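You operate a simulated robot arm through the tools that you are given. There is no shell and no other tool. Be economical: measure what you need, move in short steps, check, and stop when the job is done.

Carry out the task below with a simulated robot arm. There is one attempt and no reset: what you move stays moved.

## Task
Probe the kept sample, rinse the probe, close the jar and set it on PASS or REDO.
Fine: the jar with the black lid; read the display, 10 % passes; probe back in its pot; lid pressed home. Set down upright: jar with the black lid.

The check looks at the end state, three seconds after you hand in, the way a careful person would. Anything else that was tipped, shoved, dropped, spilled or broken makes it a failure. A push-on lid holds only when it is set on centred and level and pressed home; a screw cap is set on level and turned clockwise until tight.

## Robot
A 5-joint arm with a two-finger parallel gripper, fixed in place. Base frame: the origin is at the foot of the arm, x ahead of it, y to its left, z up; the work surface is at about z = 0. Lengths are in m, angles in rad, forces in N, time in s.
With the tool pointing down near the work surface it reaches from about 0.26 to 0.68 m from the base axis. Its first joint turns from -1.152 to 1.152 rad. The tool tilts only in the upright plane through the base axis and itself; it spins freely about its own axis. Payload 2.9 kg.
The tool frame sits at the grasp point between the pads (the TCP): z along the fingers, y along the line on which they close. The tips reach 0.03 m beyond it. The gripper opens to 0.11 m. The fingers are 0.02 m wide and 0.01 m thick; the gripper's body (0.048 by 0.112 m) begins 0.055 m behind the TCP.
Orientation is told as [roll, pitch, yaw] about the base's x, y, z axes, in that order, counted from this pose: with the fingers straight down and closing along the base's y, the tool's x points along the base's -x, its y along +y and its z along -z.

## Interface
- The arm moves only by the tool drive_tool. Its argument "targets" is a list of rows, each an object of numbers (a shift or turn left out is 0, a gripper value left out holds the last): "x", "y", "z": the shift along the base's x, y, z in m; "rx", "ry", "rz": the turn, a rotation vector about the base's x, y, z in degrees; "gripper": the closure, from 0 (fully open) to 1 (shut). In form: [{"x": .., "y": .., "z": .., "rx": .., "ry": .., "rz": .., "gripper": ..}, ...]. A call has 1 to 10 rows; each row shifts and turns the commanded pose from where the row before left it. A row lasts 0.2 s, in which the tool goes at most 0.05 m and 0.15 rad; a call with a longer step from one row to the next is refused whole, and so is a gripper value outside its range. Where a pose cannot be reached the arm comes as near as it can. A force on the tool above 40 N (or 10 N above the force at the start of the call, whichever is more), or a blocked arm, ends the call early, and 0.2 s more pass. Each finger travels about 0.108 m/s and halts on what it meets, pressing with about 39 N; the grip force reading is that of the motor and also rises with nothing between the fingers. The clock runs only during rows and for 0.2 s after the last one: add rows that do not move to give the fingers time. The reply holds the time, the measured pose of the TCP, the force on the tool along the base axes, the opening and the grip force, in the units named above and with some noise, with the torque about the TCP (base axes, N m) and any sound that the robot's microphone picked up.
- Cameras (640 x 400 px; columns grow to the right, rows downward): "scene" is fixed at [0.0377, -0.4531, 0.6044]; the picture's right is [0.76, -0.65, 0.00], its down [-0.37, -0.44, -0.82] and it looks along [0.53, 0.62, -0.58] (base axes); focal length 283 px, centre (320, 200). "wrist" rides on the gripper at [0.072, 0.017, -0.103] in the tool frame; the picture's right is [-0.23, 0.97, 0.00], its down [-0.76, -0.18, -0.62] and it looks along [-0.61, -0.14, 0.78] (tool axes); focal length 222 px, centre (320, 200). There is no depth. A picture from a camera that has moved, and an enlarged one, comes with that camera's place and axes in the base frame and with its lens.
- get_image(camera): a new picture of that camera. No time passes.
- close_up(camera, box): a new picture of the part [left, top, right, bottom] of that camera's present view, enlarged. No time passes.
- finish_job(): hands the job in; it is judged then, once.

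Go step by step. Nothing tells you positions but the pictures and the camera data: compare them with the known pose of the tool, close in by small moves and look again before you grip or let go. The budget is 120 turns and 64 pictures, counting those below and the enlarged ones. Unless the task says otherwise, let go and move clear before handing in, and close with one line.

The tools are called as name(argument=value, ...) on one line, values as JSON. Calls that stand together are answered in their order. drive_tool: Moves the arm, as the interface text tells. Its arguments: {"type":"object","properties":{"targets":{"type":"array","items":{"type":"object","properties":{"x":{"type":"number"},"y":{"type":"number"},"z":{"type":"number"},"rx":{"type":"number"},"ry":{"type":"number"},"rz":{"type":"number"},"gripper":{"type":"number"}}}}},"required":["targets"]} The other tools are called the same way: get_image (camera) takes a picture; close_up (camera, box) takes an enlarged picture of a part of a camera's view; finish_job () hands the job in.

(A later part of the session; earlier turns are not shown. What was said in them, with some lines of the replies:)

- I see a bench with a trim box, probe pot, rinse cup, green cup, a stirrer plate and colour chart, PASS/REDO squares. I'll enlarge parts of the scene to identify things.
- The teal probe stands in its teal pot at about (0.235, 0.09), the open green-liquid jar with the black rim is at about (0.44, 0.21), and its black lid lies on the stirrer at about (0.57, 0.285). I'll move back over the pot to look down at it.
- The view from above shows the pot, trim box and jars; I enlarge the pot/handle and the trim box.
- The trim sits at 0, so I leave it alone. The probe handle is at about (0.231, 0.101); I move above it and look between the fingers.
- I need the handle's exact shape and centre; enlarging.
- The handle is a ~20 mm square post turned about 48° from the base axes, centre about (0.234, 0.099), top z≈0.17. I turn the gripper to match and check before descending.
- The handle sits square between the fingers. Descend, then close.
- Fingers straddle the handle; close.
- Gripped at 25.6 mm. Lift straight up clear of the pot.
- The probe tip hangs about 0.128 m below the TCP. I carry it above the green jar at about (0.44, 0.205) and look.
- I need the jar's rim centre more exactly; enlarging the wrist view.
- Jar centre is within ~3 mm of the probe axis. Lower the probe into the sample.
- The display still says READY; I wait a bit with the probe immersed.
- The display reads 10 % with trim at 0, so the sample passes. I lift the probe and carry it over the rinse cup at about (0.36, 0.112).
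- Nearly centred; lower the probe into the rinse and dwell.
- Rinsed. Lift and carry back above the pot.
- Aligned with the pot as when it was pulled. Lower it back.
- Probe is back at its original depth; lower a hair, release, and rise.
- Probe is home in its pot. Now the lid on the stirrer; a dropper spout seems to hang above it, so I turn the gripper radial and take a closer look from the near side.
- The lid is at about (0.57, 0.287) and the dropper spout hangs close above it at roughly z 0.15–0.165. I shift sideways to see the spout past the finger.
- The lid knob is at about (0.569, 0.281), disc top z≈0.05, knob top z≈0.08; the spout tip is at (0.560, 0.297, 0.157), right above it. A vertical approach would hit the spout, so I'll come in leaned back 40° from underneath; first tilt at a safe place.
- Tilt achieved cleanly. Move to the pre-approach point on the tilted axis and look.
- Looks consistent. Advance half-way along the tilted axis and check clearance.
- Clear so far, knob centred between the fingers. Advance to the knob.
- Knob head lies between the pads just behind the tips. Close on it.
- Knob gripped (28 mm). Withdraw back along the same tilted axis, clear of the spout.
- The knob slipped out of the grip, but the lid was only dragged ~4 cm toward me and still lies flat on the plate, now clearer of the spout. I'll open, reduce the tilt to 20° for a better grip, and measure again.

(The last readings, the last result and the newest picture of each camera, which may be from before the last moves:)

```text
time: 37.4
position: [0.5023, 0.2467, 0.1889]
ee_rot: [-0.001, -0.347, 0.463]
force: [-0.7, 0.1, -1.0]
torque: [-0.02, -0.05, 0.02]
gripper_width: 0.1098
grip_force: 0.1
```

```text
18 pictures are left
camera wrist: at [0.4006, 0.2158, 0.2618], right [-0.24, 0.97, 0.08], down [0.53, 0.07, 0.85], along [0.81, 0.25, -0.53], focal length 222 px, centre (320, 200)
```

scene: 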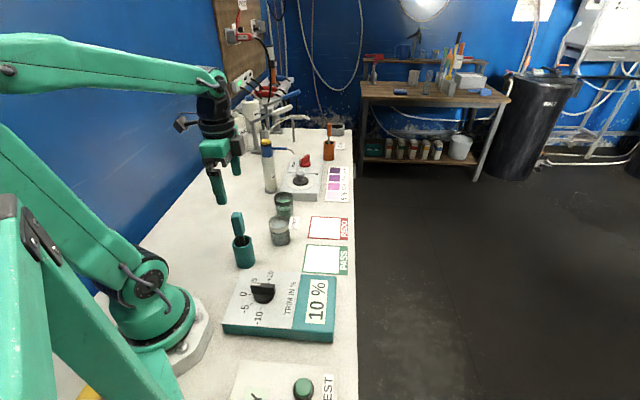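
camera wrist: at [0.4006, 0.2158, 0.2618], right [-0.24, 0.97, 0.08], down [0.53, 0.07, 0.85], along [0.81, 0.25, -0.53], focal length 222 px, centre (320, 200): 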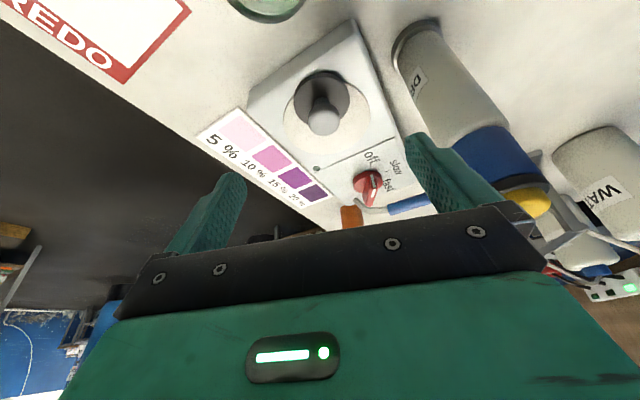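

The lid now sits at about (0.533, 0.265). Approach along the 20° axis to just short, then check.

drive_tool(targets=[{"x": 0.0067, "y": 0.0033, "z": -0.041}, {"x": 0.0069, "y": 0.0034, "z": -0.021}, {"x": 0.0069, "y": 0.0034, "z": -0.021}, {}])

get_image(camera="wrist")

close_up(camera="scene", box=[250, 140, 346, 200])

```text
time: 38.4
position: [0.5211, 0.2566, 0.1044]
ee_rot: [-0.001, -0.347, 0.462]
force: [0.1, -0.5, -0.1]
torque: [0.0, 0.02, 0.0]
gripper_width: 0.1099
grip_force: 0.0
```

```text
17 pictures are left
camera wrist: at [0.4213, 0.2261, 0.1779], right [-0.24, 0.97, 0.08], down [0.53, 0.07, 0.85], along [0.81, 0.25, -0.53], focal length 222 px, centre (320, 200)
```

wrist: 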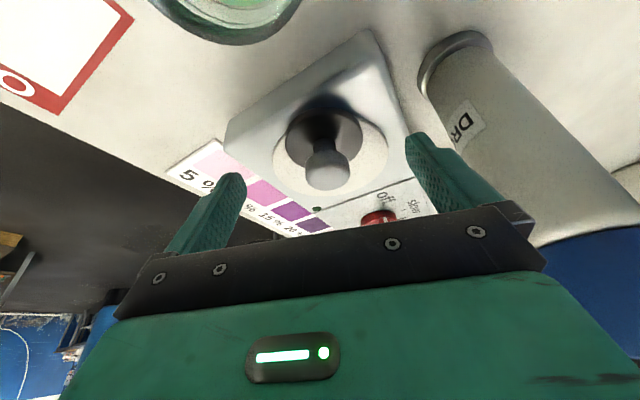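

```text
6.67 times, centred on (298, 170) of scene
camera zoom: at [0.0377, -0.4531, 0.6044], right [0.76, -0.65, 0.0], down [-0.37, -0.44, -0.82], along [0.53, 0.62, -0.58], focal length 1888 px, centre (467, 400)
```

zoom: 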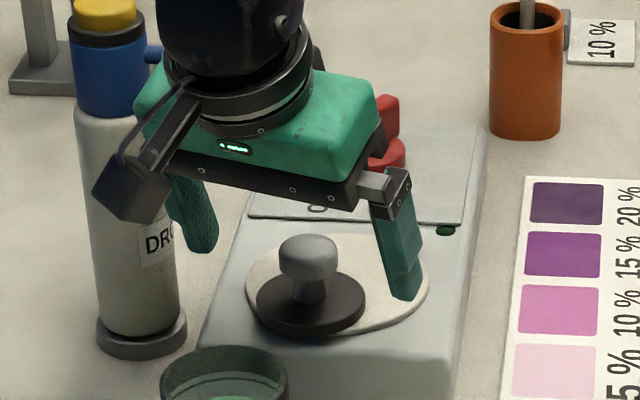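

Estimates put the knob axis at about (0.539, 0.270). Advance to it and check.

drive_tool(targets=[{"x": 0.0072, "y": 0.006, "z": -0.01}, {"x": 0.0071, "y": 0.006, "z": -0.0102}, {}])

close_up(camera="wrist", box=[200, 80, 456, 240])

close_up(camera="scene", box=[250, 140, 346, 200])

```text
time: 39.2
position: [0.5357, 0.2686, 0.0838]
ee_rot: [0.003, -0.348, 0.462]
force: [0.1, 0.9, -0.2]
torque: [0.0, 0.01, -0.03]
gripper_width: 0.1102
grip_force: 0.1
```

```text
2.50 times, centred on (328, 160) of wrist
camera zoom: at [0.4359, 0.238, 0.1578], right [-0.24, 0.97, 0.08], down [0.53, 0.06, 0.85], along [0.81, 0.25, -0.53], focal length 555 px, centre (300, 300)
```

zoom: 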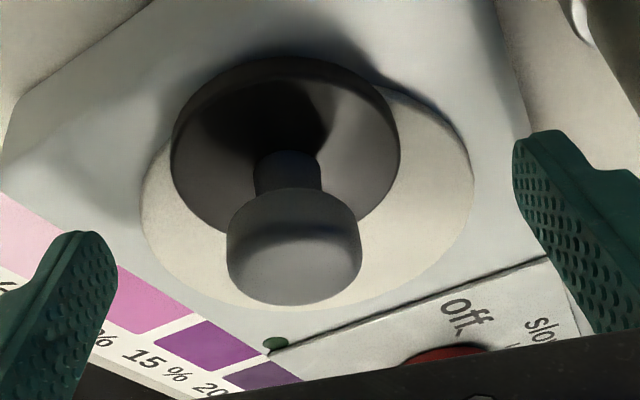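

```text
6.67 times, centred on (298, 170) of scene
camera zoom: at [0.0377, -0.4531, 0.6044], right [0.76, -0.65, 0.0], down [-0.37, -0.44, -0.82], along [0.53, 0.62, -0.58], focal length 1888 px, centre (467, 400)
```

zoom: 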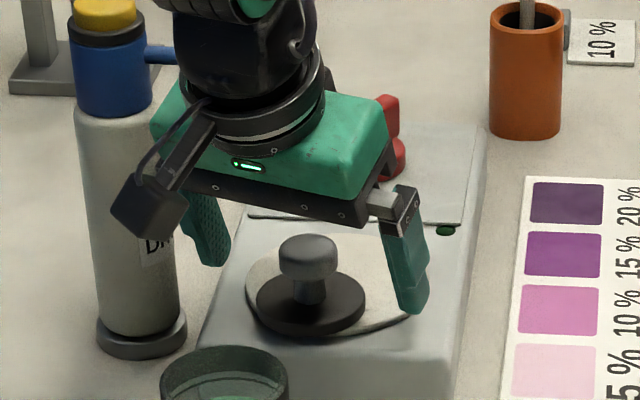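

The knob head sits well between the pads, near the TCP this time. Close.

drive_tool(targets=[{"gripper": 1}, {}, {}, {}])

```text
time: 40.2
position: [0.5359, 0.2691, 0.0843]
ee_rot: [0.003, -0.35, 0.463]
force: [-0.3, 0.2, 1.0]
torque: [0.02, 0.01, 0.02]
gripper_width: 0.0278
grip_force: 39.3
```

Gripped at 28 mm. Lift a little and check that the lid comes along.

drive_tool(targets=[{"z": 0.004}, {"z": 0.006}, {}])

close_up(camera="scene", box=[250, 140, 346, 200])

```text
time: 41.0
position: [0.5351, 0.2693, 0.094]
ee_rot: [-0.001, -0.35, 0.462]
force: [0.2, -0.5, -0.8]
torque: [-0.01, 0.02, 0.01]
gripper_width: 0.028
grip_force: 39.3
```

```text
6.67 times, centred on (298, 170) of scene
camera zoom: at [0.0377, -0.4531, 0.6044], right [0.76, -0.65, 0.0], down [-0.37, -0.44, -0.82], along [0.53, 0.62, -0.58], focal length 1888 px, centre (467, 400)
```

zoom: 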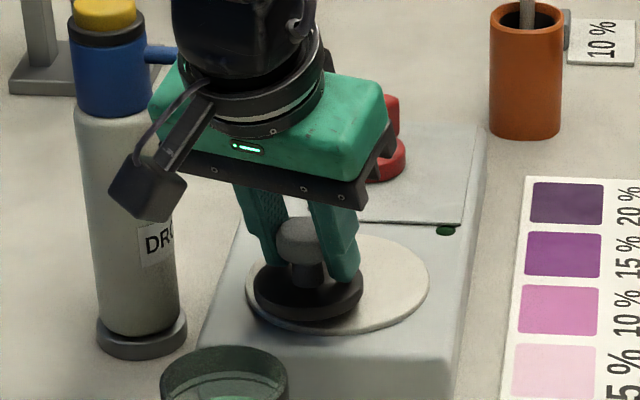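

The lid lifted with the gripper. Withdraw slowly along the axis.

drive_tool(targets=[{"x": -0.008, "y": -0.004, "z": 0.018}, {"x": -0.008, "y": -0.004, "z": 0.018}, {"x": -0.01, "y": -0.005, "z": 0.018}, {"x": -0.012, "y": -0.006, "z": 0.018}, {}])

get_image(camera="wrist")

close_up(camera="scene", box=[236, 140, 348, 220])

```text
time: 42.2
position: [0.4977, 0.2504, 0.1658]
ee_rot: [0.001, -0.35, 0.461]
force: [1.0, 0.2, -0.5]
torque: [0.03, 0.03, -0.01]
gripper_width: 0.0275
grip_force: 39.1
```

```text
12 pictures are left
camera wrist: at [0.3978, 0.2188, 0.2405], right [-0.24, 0.97, 0.08], down [0.53, 0.07, 0.85], along [0.81, 0.25, -0.53], focal length 222 px, centre (320, 200)
```

wrist: 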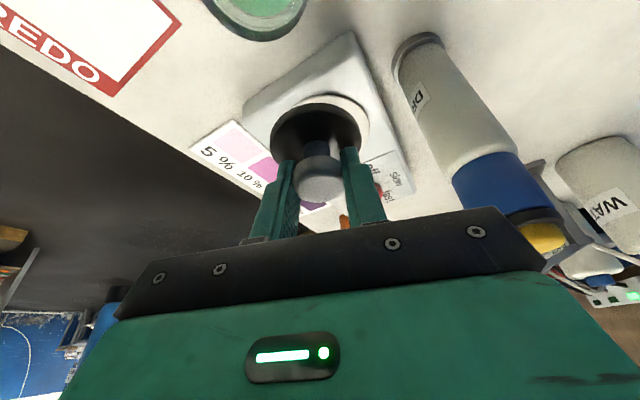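

```text
5.00 times, centred on (292, 180) of scene
camera zoom: at [0.0377, -0.4531, 0.6044], right [0.76, -0.65, 0.0], down [-0.37, -0.44, -0.82], along [0.53, 0.62, -0.58], focal length 1416 px, centre (460, 300)
```

zoom: 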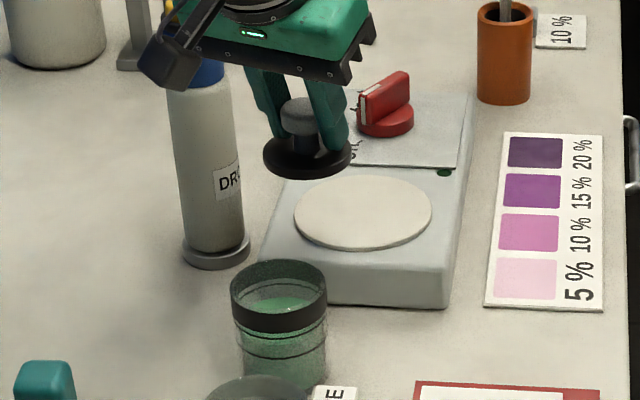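

The lid is held and clear of the spout. Move it over the jar, staying about 15–20 mm above the rim, and compare.

drive_tool(targets=[{"x": -0.02, "y": -0.015, "z": 0.0, "rz": -1.3}, {"x": -0.02, "y": -0.015}, {"x": -0.019, "y": -0.0145}, {"z": -0.012}, {"z": -0.009}, {}])

close_up(camera="wrist", box=[200, 60, 440, 220])

close_up(camera="scene", box=[236, 160, 332, 220])

```text
time: 43.6
position: [0.438, 0.2038, 0.1457]
ee_rot: [0.001, -0.347, 0.44]
force: [0.0, 0.0, 0.3]
torque: [0.02, -0.02, -0.01]
gripper_width: 0.0278
grip_force: 39.1
```

```text
2.50 times, centred on (320, 140) of wrist
camera zoom: at [0.3372, 0.1763, 0.2195], right [-0.22, 0.97, 0.08], down [0.53, 0.05, 0.85], along [0.82, 0.23, -0.53], focal length 555 px, centre (320, 350)
```

zoom: 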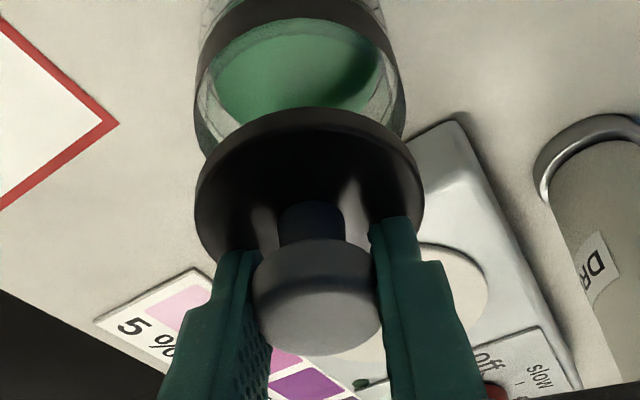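

```text
6.67 times, centred on (284, 190) of scene
camera zoom: at [0.0377, -0.4531, 0.6044], right [0.76, -0.65, 0.0], down [-0.37, -0.44, -0.82], along [0.53, 0.62, -0.58], focal length 1888 px, centre (560, 267)
```

zoom: 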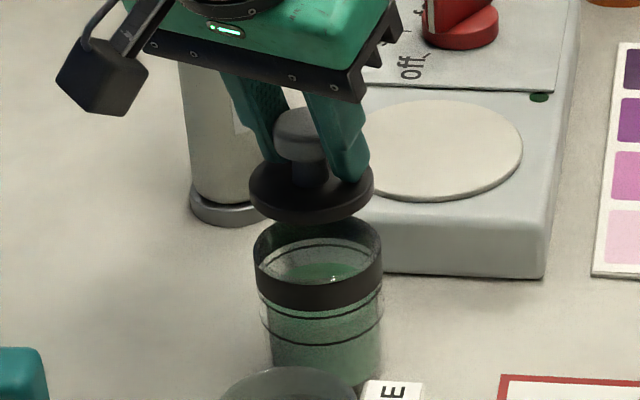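

The lid is level, and offset from the jar axis by about (−4.5, −2.5) mm. Correct, descend close to the rim and check again.

drive_tool(targets=[{"x": 0.0045, "y": 0.0027}, {"z": -0.01}, {"z": -0.01}, {}])

close_up(camera="wrist", box=[200, 60, 440, 220])

close_up(camera="scene", box=[252, 180, 316, 220])

```text
time: 44.6
position: [0.4416, 0.2077, 0.1264]
ee_rot: [0.001, -0.35, 0.441]
force: [-0.1, 0.0, -1.0]
torque: [-0.01, 0.01, 0.01]
gripper_width: 0.028
grip_force: 38.3
```

```text
2.50 times, centred on (320, 140) of wrist
camera zoom: at [0.342, 0.1787, 0.1995], right [-0.22, 0.97, 0.08], down [0.53, 0.05, 0.85], along [0.82, 0.23, -0.53], focal length 555 px, centre (320, 350)
```

zoom: 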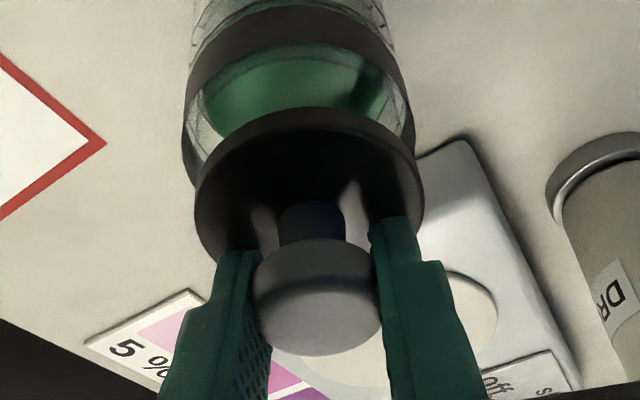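

```text
10.00 times, centred on (284, 200) of scene
camera zoom: at [0.0377, -0.4531, 0.6044], right [0.76, -0.65, 0.0], down [-0.37, -0.44, -0.82], along [0.53, 0.62, -0.58], focal length 2833 px, centre (680, 200)
```

zoom: 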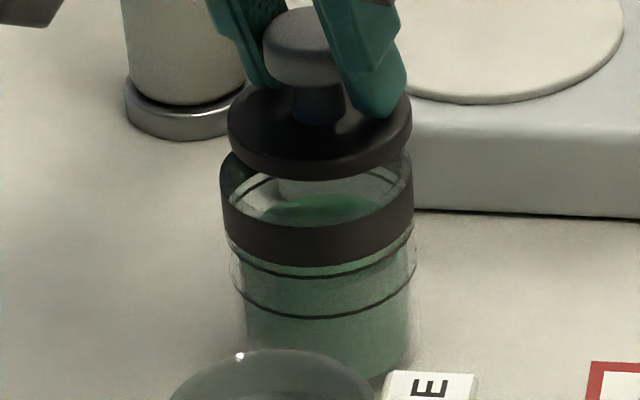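

Lid is close, but reads ~3–4 mm too far out. Correct and go down to nearly touching.

drive_tool(targets=[{"x": -0.0035, "y": -0.0023}, {"z": -0.006}, {"z": -0.003}, {}])

close_up(camera="scene", box=[260, 185, 308, 215])

```text
time: 45.6
position: [0.4387, 0.2052, 0.1167]
ee_rot: [-0.001, -0.351, 0.44]
force: [0.7, 0.0, -0.3]
torque: [-0.03, 0.02, 0.05]
gripper_width: 0.0279
grip_force: 39.0
```

```text
13.33 times, centred on (284, 200) of scene
camera zoom: at [0.0377, -0.4531, 0.6044], right [0.76, -0.65, 0.0], down [-0.37, -0.44, -0.82], along [0.53, 0.62, -0.58], focal length 3777 px, centre (800, 200)
```

zoom: 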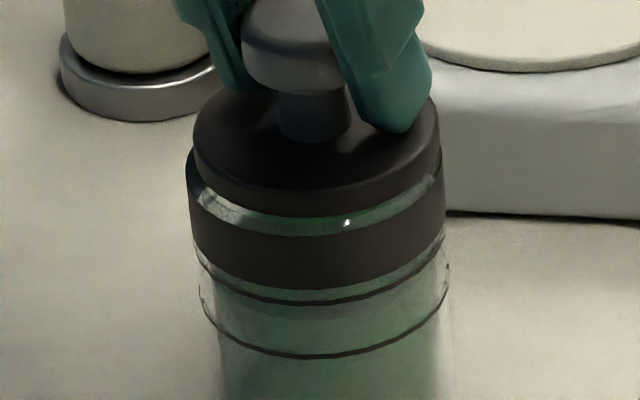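

Laterally aligned to within ~1 mm, gap about 5 mm. Descend in 1 mm steps until contact.

drive_tool(targets=[{"x": -0.0006, "y": 0.0004, "z": -0.001}, {"z": -0.001}, {"z": -0.001}, {"z": -0.001}, {"z": -0.001}, {}])

```text
time: 46.8
position: [0.44, 0.2061, 0.1142]
ee_rot: [0.001, -0.355, 0.441]
force: [-1.9, -2.0, 3.5]
torque: [0.0, 0.16, 0.01]
gripper_width: 0.028
grip_force: 38.9
heard: snap
stopped in row 6: the force on the tool passed its limit at 41 N (the readings are from after the stop); the commanded pose is now the measured one
```

A snap was heard and the force rose to 41 N; check how the lid sits.

close_up(camera="scene", box=[260, 185, 308, 215])

```text
13.33 times, centred on (284, 200) of scene
camera zoom: at [0.0377, -0.4531, 0.6044], right [0.76, -0.65, 0.0], down [-0.37, -0.44, -0.82], along [0.53, 0.62, -0.58], focal length 3777 px, centre (800, 200)
```

zoom: 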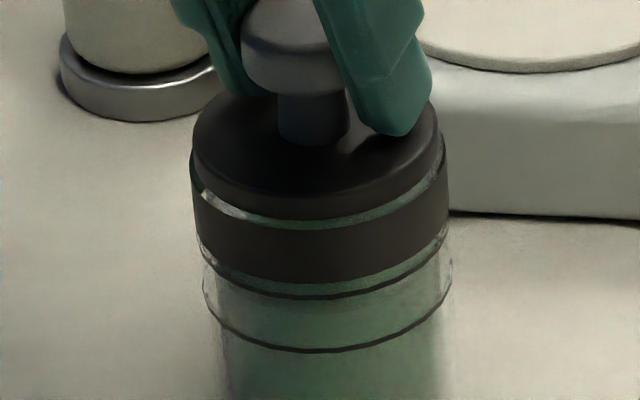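

The lid is seated on the rim but a small gap still shows in front, so I press further in the same grip.

drive_tool(targets=[{"z": -0.002}, {"z": -0.002}, {"z": -0.002}, {}])

```text
time: 47.4
position: [0.4393, 0.2062, 0.1148]
ee_rot: [0.0, -0.359, 0.441]
force: [-3.1, -0.8, 4.8]
torque: [0.03, 0.13, 0.02]
gripper_width: 0.0278
grip_force: 39.3
stopped in row 3: the force on the tool passed its limit at 43 N (the readings are from after the stop); the commanded pose is now the measured one
```

It no longer yields at 43 N, which suggests it is home. Release, back off along the axis and look.

drive_tool(targets=[{"gripper": 0}, {}, {}, {"x": -0.006, "y": -0.003, "z": 0.02}, {"x": -0.009, "y": -0.0045, "z": 0.03}, {"x": -0.009, "y": -0.0045, "z": 0.03}, {}])

close_up(camera="scene", box=[256, 180, 312, 215])

```text
time: 49.0
position: [0.4169, 0.1934, 0.1945]
ee_rot: [-0.003, -0.356, 0.439]
force: [0.9, 0.2, -0.2]
torque: [0.0, 0.0, -0.05]
gripper_width: 0.1101
grip_force: 0.1
```

```text
11.43 times, centred on (284, 198) of scene
camera zoom: at [0.0377, -0.4531, 0.6044], right [0.76, -0.65, 0.0], down [-0.37, -0.44, -0.82], along [0.53, 0.62, -0.58], focal length 3237 px, centre (731, 229)
```

zoom: 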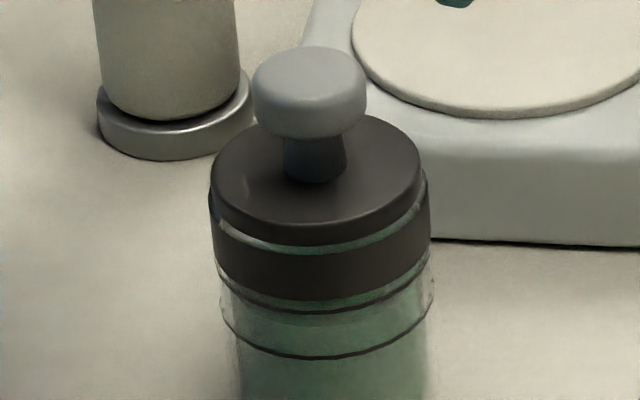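

The lid sits level and concentric. Now bring the tool upright above the jar and look before gripping the jar body.

drive_tool(targets=[{"z": 0.015, "rx": -2.895, "ry": 6.153}, {"x": 0.011, "y": 0.0063, "rx": -2.895, "ry": 6.153}, {"x": 0.0106, "y": 0.0063, "rx": -2.895, "ry": 6.153}, {}])

close_up(camera="wrist", box=[220, 60, 420, 185])

```text
time: 50.0
position: [0.4364, 0.2081, 0.2089]
ee_rot: [-0.001, -0.002, 0.44]
force: [-0.8, 0.4, 0.5]
torque: [-0.01, -0.02, -0.04]
gripper_width: 0.11
grip_force: 0.0
```

```text
3.20 times, centred on (320, 122) of wrist
camera zoom: at [0.365, 0.1915, 0.3134], right [-0.21, 0.98, 0.0], down [0.76, 0.16, 0.62], along [0.61, 0.13, -0.78], focal length 711 px, centre (320, 448)
```

zoom: 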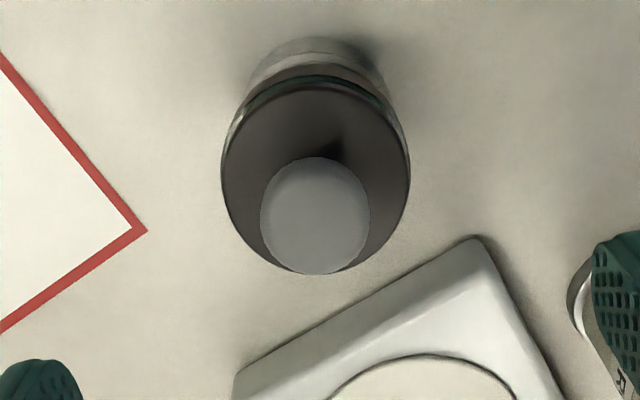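

Lid is concentric and level; jar axis at about (0.438, 0.2057), knob top 0.115. Descend to TCP z≈0.07 and grip the jar's collar.

drive_tool(targets=[{"x": 0.001, "y": -0.001, "z": -0.035}, {"z": -0.035}, {"z": -0.035}, {"z": -0.034}, {}, {"gripper": 1}, {}, {}, {}])

```text
time: 52.0
position: [0.4399, 0.205, 0.0711]
ee_rot: [0.001, -0.002, 0.44]
force: [0.1, 0.8, -1.4]
torque: [0.03, 0.01, 0.01]
gripper_width: 0.0581
grip_force: 39.1
heard: snap
```

Another snap was heard while gripping; check the lid before lifting.

close_up(camera="scene", box=[244, 170, 324, 220])

```text
8.00 times, centred on (284, 195) of scene
camera zoom: at [0.0377, -0.4531, 0.6044], right [0.76, -0.65, 0.0], down [-0.37, -0.44, -0.82], along [0.53, 0.62, -0.58], focal length 2266 px, centre (608, 240)
```

zoom: 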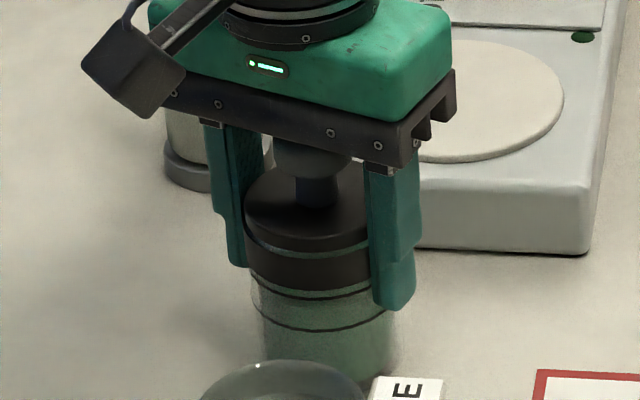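

The lid looks unchanged and level. I'll lift the jar by its collar, carry it over to PASS, and press the lid again there to be sure.

drive_tool(targets=[{"z": 0.015}, {"z": 0.03}, {"z": 0.03}, {"z": 0.02}, {}])

drive_tool(targets=[{"x": 0.01, "y": -0.02}, {"x": 0.005, "y": -0.035}, {"y": -0.038}, {"x": -0.008, "y": -0.038}, {"x": -0.012, "y": -0.038}, {"x": -0.014, "y": -0.036}, {"x": -0.0155, "y": -0.0278}, {}, {}])

get_image(camera="scene")

```text
time: 53.2
position: [0.4396, 0.2062, 0.1662]
ee_rot: [0.001, -0.005, 0.439]
force: [0.9, 0.9, -2.7]
torque: [-0.01, 0.03, 0.01]
gripper_width: 0.0582
grip_force: 38.9
```

```text
time: 55.2
position: [0.4048, -0.027, 0.1643]
ee_rot: [-0.001, -0.001, 0.441]
force: [0.4, -0.3, -2.1]
torque: [0.01, -0.01, 0.0]
gripper_width: 0.0576
grip_force: 39.1
```

```text
1 pictures are left
```

scene: 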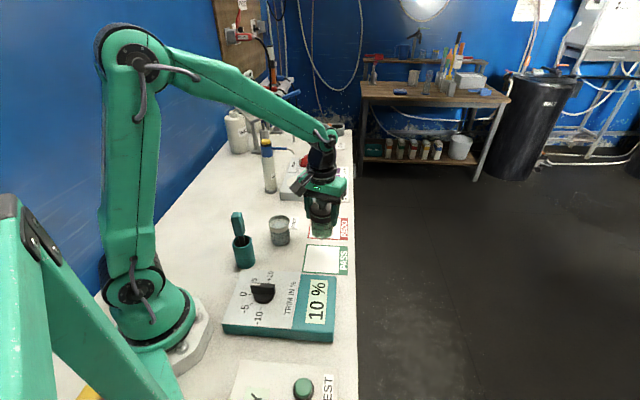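

The jar hangs over PASS; its projected set-down spot matches the square's centre. Lower it to the table.

drive_tool(targets=[{"z": -0.03}, {"z": -0.03}, {"z": -0.02}, {"z": -0.009}, {"z": -0.004}, {"z": -0.0015}, {}, {}])

```text
time: 57.0
position: [0.4034, -0.0275, 0.0702]
ee_rot: [-0.001, -0.001, 0.441]
force: [0.4, -0.1, -1.9]
torque: [-0.04, 0.03, -0.01]
gripper_width: 0.0579
grip_force: 39.0
```

Still carrying the weight; lower by fractions until contact.

drive_tool(targets=[{"z": -0.0007}, {"z": -0.0005}, {}, {}])

```text
time: 58.0
position: [0.4045, -0.0269, 0.0704]
ee_rot: [-0.002, -0.002, 0.441]
force: [-3.0, 0.8, 12.1]
torque: [0.13, 0.13, 0.09]
gripper_width: 0.0576
grip_force: 39.0
```

On the table. Release, rise straight up, and close the fingers above the knob for a final press.

drive_tool(targets=[{"gripper": 0}, {}, {}, {"z": 0.03}, {"z": 0.04}, {"z": 0.04}, {"gripper": 1}, {}, {}, {}])

```text
time: 60.2
position: [0.4045, -0.027, 0.1795]
ee_rot: [-0.002, -0.001, 0.441]
force: [-0.3, 0.6, 0.4]
torque: [-0.03, 0.0, 0.0]
gripper_width: 0.0
grip_force: 37.5
heard: snap
```

Another snap; I now press the knob straight down with the closed fingertips.

drive_tool(targets=[{"z": -0.02}, {"z": -0.009}, {"z": -0.002}, {"z": -0.002}, {"z": -0.001}, {"z": -0.001}, {"z": -0.001}, {"z": -0.001}, {"z": -0.001}, {"z": -0.001}])

```text
time: 62.3
position: [0.406, -0.0272, 0.1444]
ee_rot: [-0.003, -0.008, 0.438]
force: [-3.2, 0.3, 8.8]
torque: [-0.06, 0.19, -0.02]
gripper_width: 0.0
grip_force: 37.4
stopped in row 10: the force on the tool passed its limit at 43 N (the readings are from after the stop); the commanded pose is now the measured one
```

Pressed at 43 N with no further travel or snap: knob top at the same height as before. One more firm press to be sure.

drive_tool(targets=[{"z": -0.003}, {"z": -0.003}, {"z": -0.004}, {}])

```text
time: 62.8
position: [0.4066, -0.0289, 0.1443]
ee_rot: [-0.008, -0.01, 0.437]
force: [-2.9, 0.4, 9.5]
torque: [-0.04, 0.15, 0.0]
gripper_width: 0.0
grip_force: 38.3
stopped in row 2: the force on the tool passed its limit at 48 N (the readings are from after the stop); the commanded pose is now the measured one
```

Solid. Retreat up and away, then take the last look.

drive_tool(targets=[{"z": 0.03}, {"z": 0.04}, {"z": 0.04}, {"x": -0.02, "y": 0.03, "z": 0.03}, {"x": -0.02, "y": 0.04}, {"y": 0.04}, {}])

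close_up(camera="scene", box=[270, 205, 366, 275])

```text
time: 64.4
position: [0.3644, 0.0829, 0.2847]
ee_rot: [-0.002, -0.01, 0.437]
force: [-0.2, 0.2, -0.3]
torque: [0.02, -0.04, -0.04]
gripper_width: 0.0
grip_force: 37.6
```

```text
5.71 times, centred on (318, 240) of scene
camera zoom: at [0.0377, -0.4531, 0.6044], right [0.76, -0.65, 0.0], down [-0.37, -0.44, -0.82], along [0.53, 0.62, -0.58], focal length 1619 px, centre (331, -29)
```

zoom: 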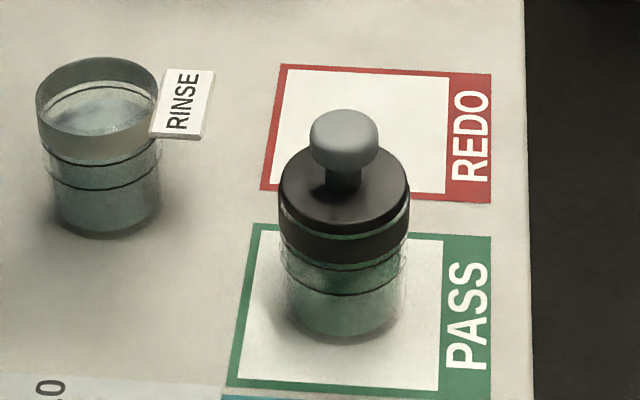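

The jar stands upright in the middle of the PASS square with its lid level. The probe is back in its pot and the arm is clear, so I'm handing in.

finish_job()

```text
The job is handed in.
```

The sample read 10 %, so the black-lidded jar is closed and standing on PASS, with the probe rinsed and back in its pot. The lid slipped from my grip once and slid about 4 cm on the stirrer plate. I heard three snaps I couldn't place (lid press, jar grip, release), but the lid held two final presses over 40 N without moving.
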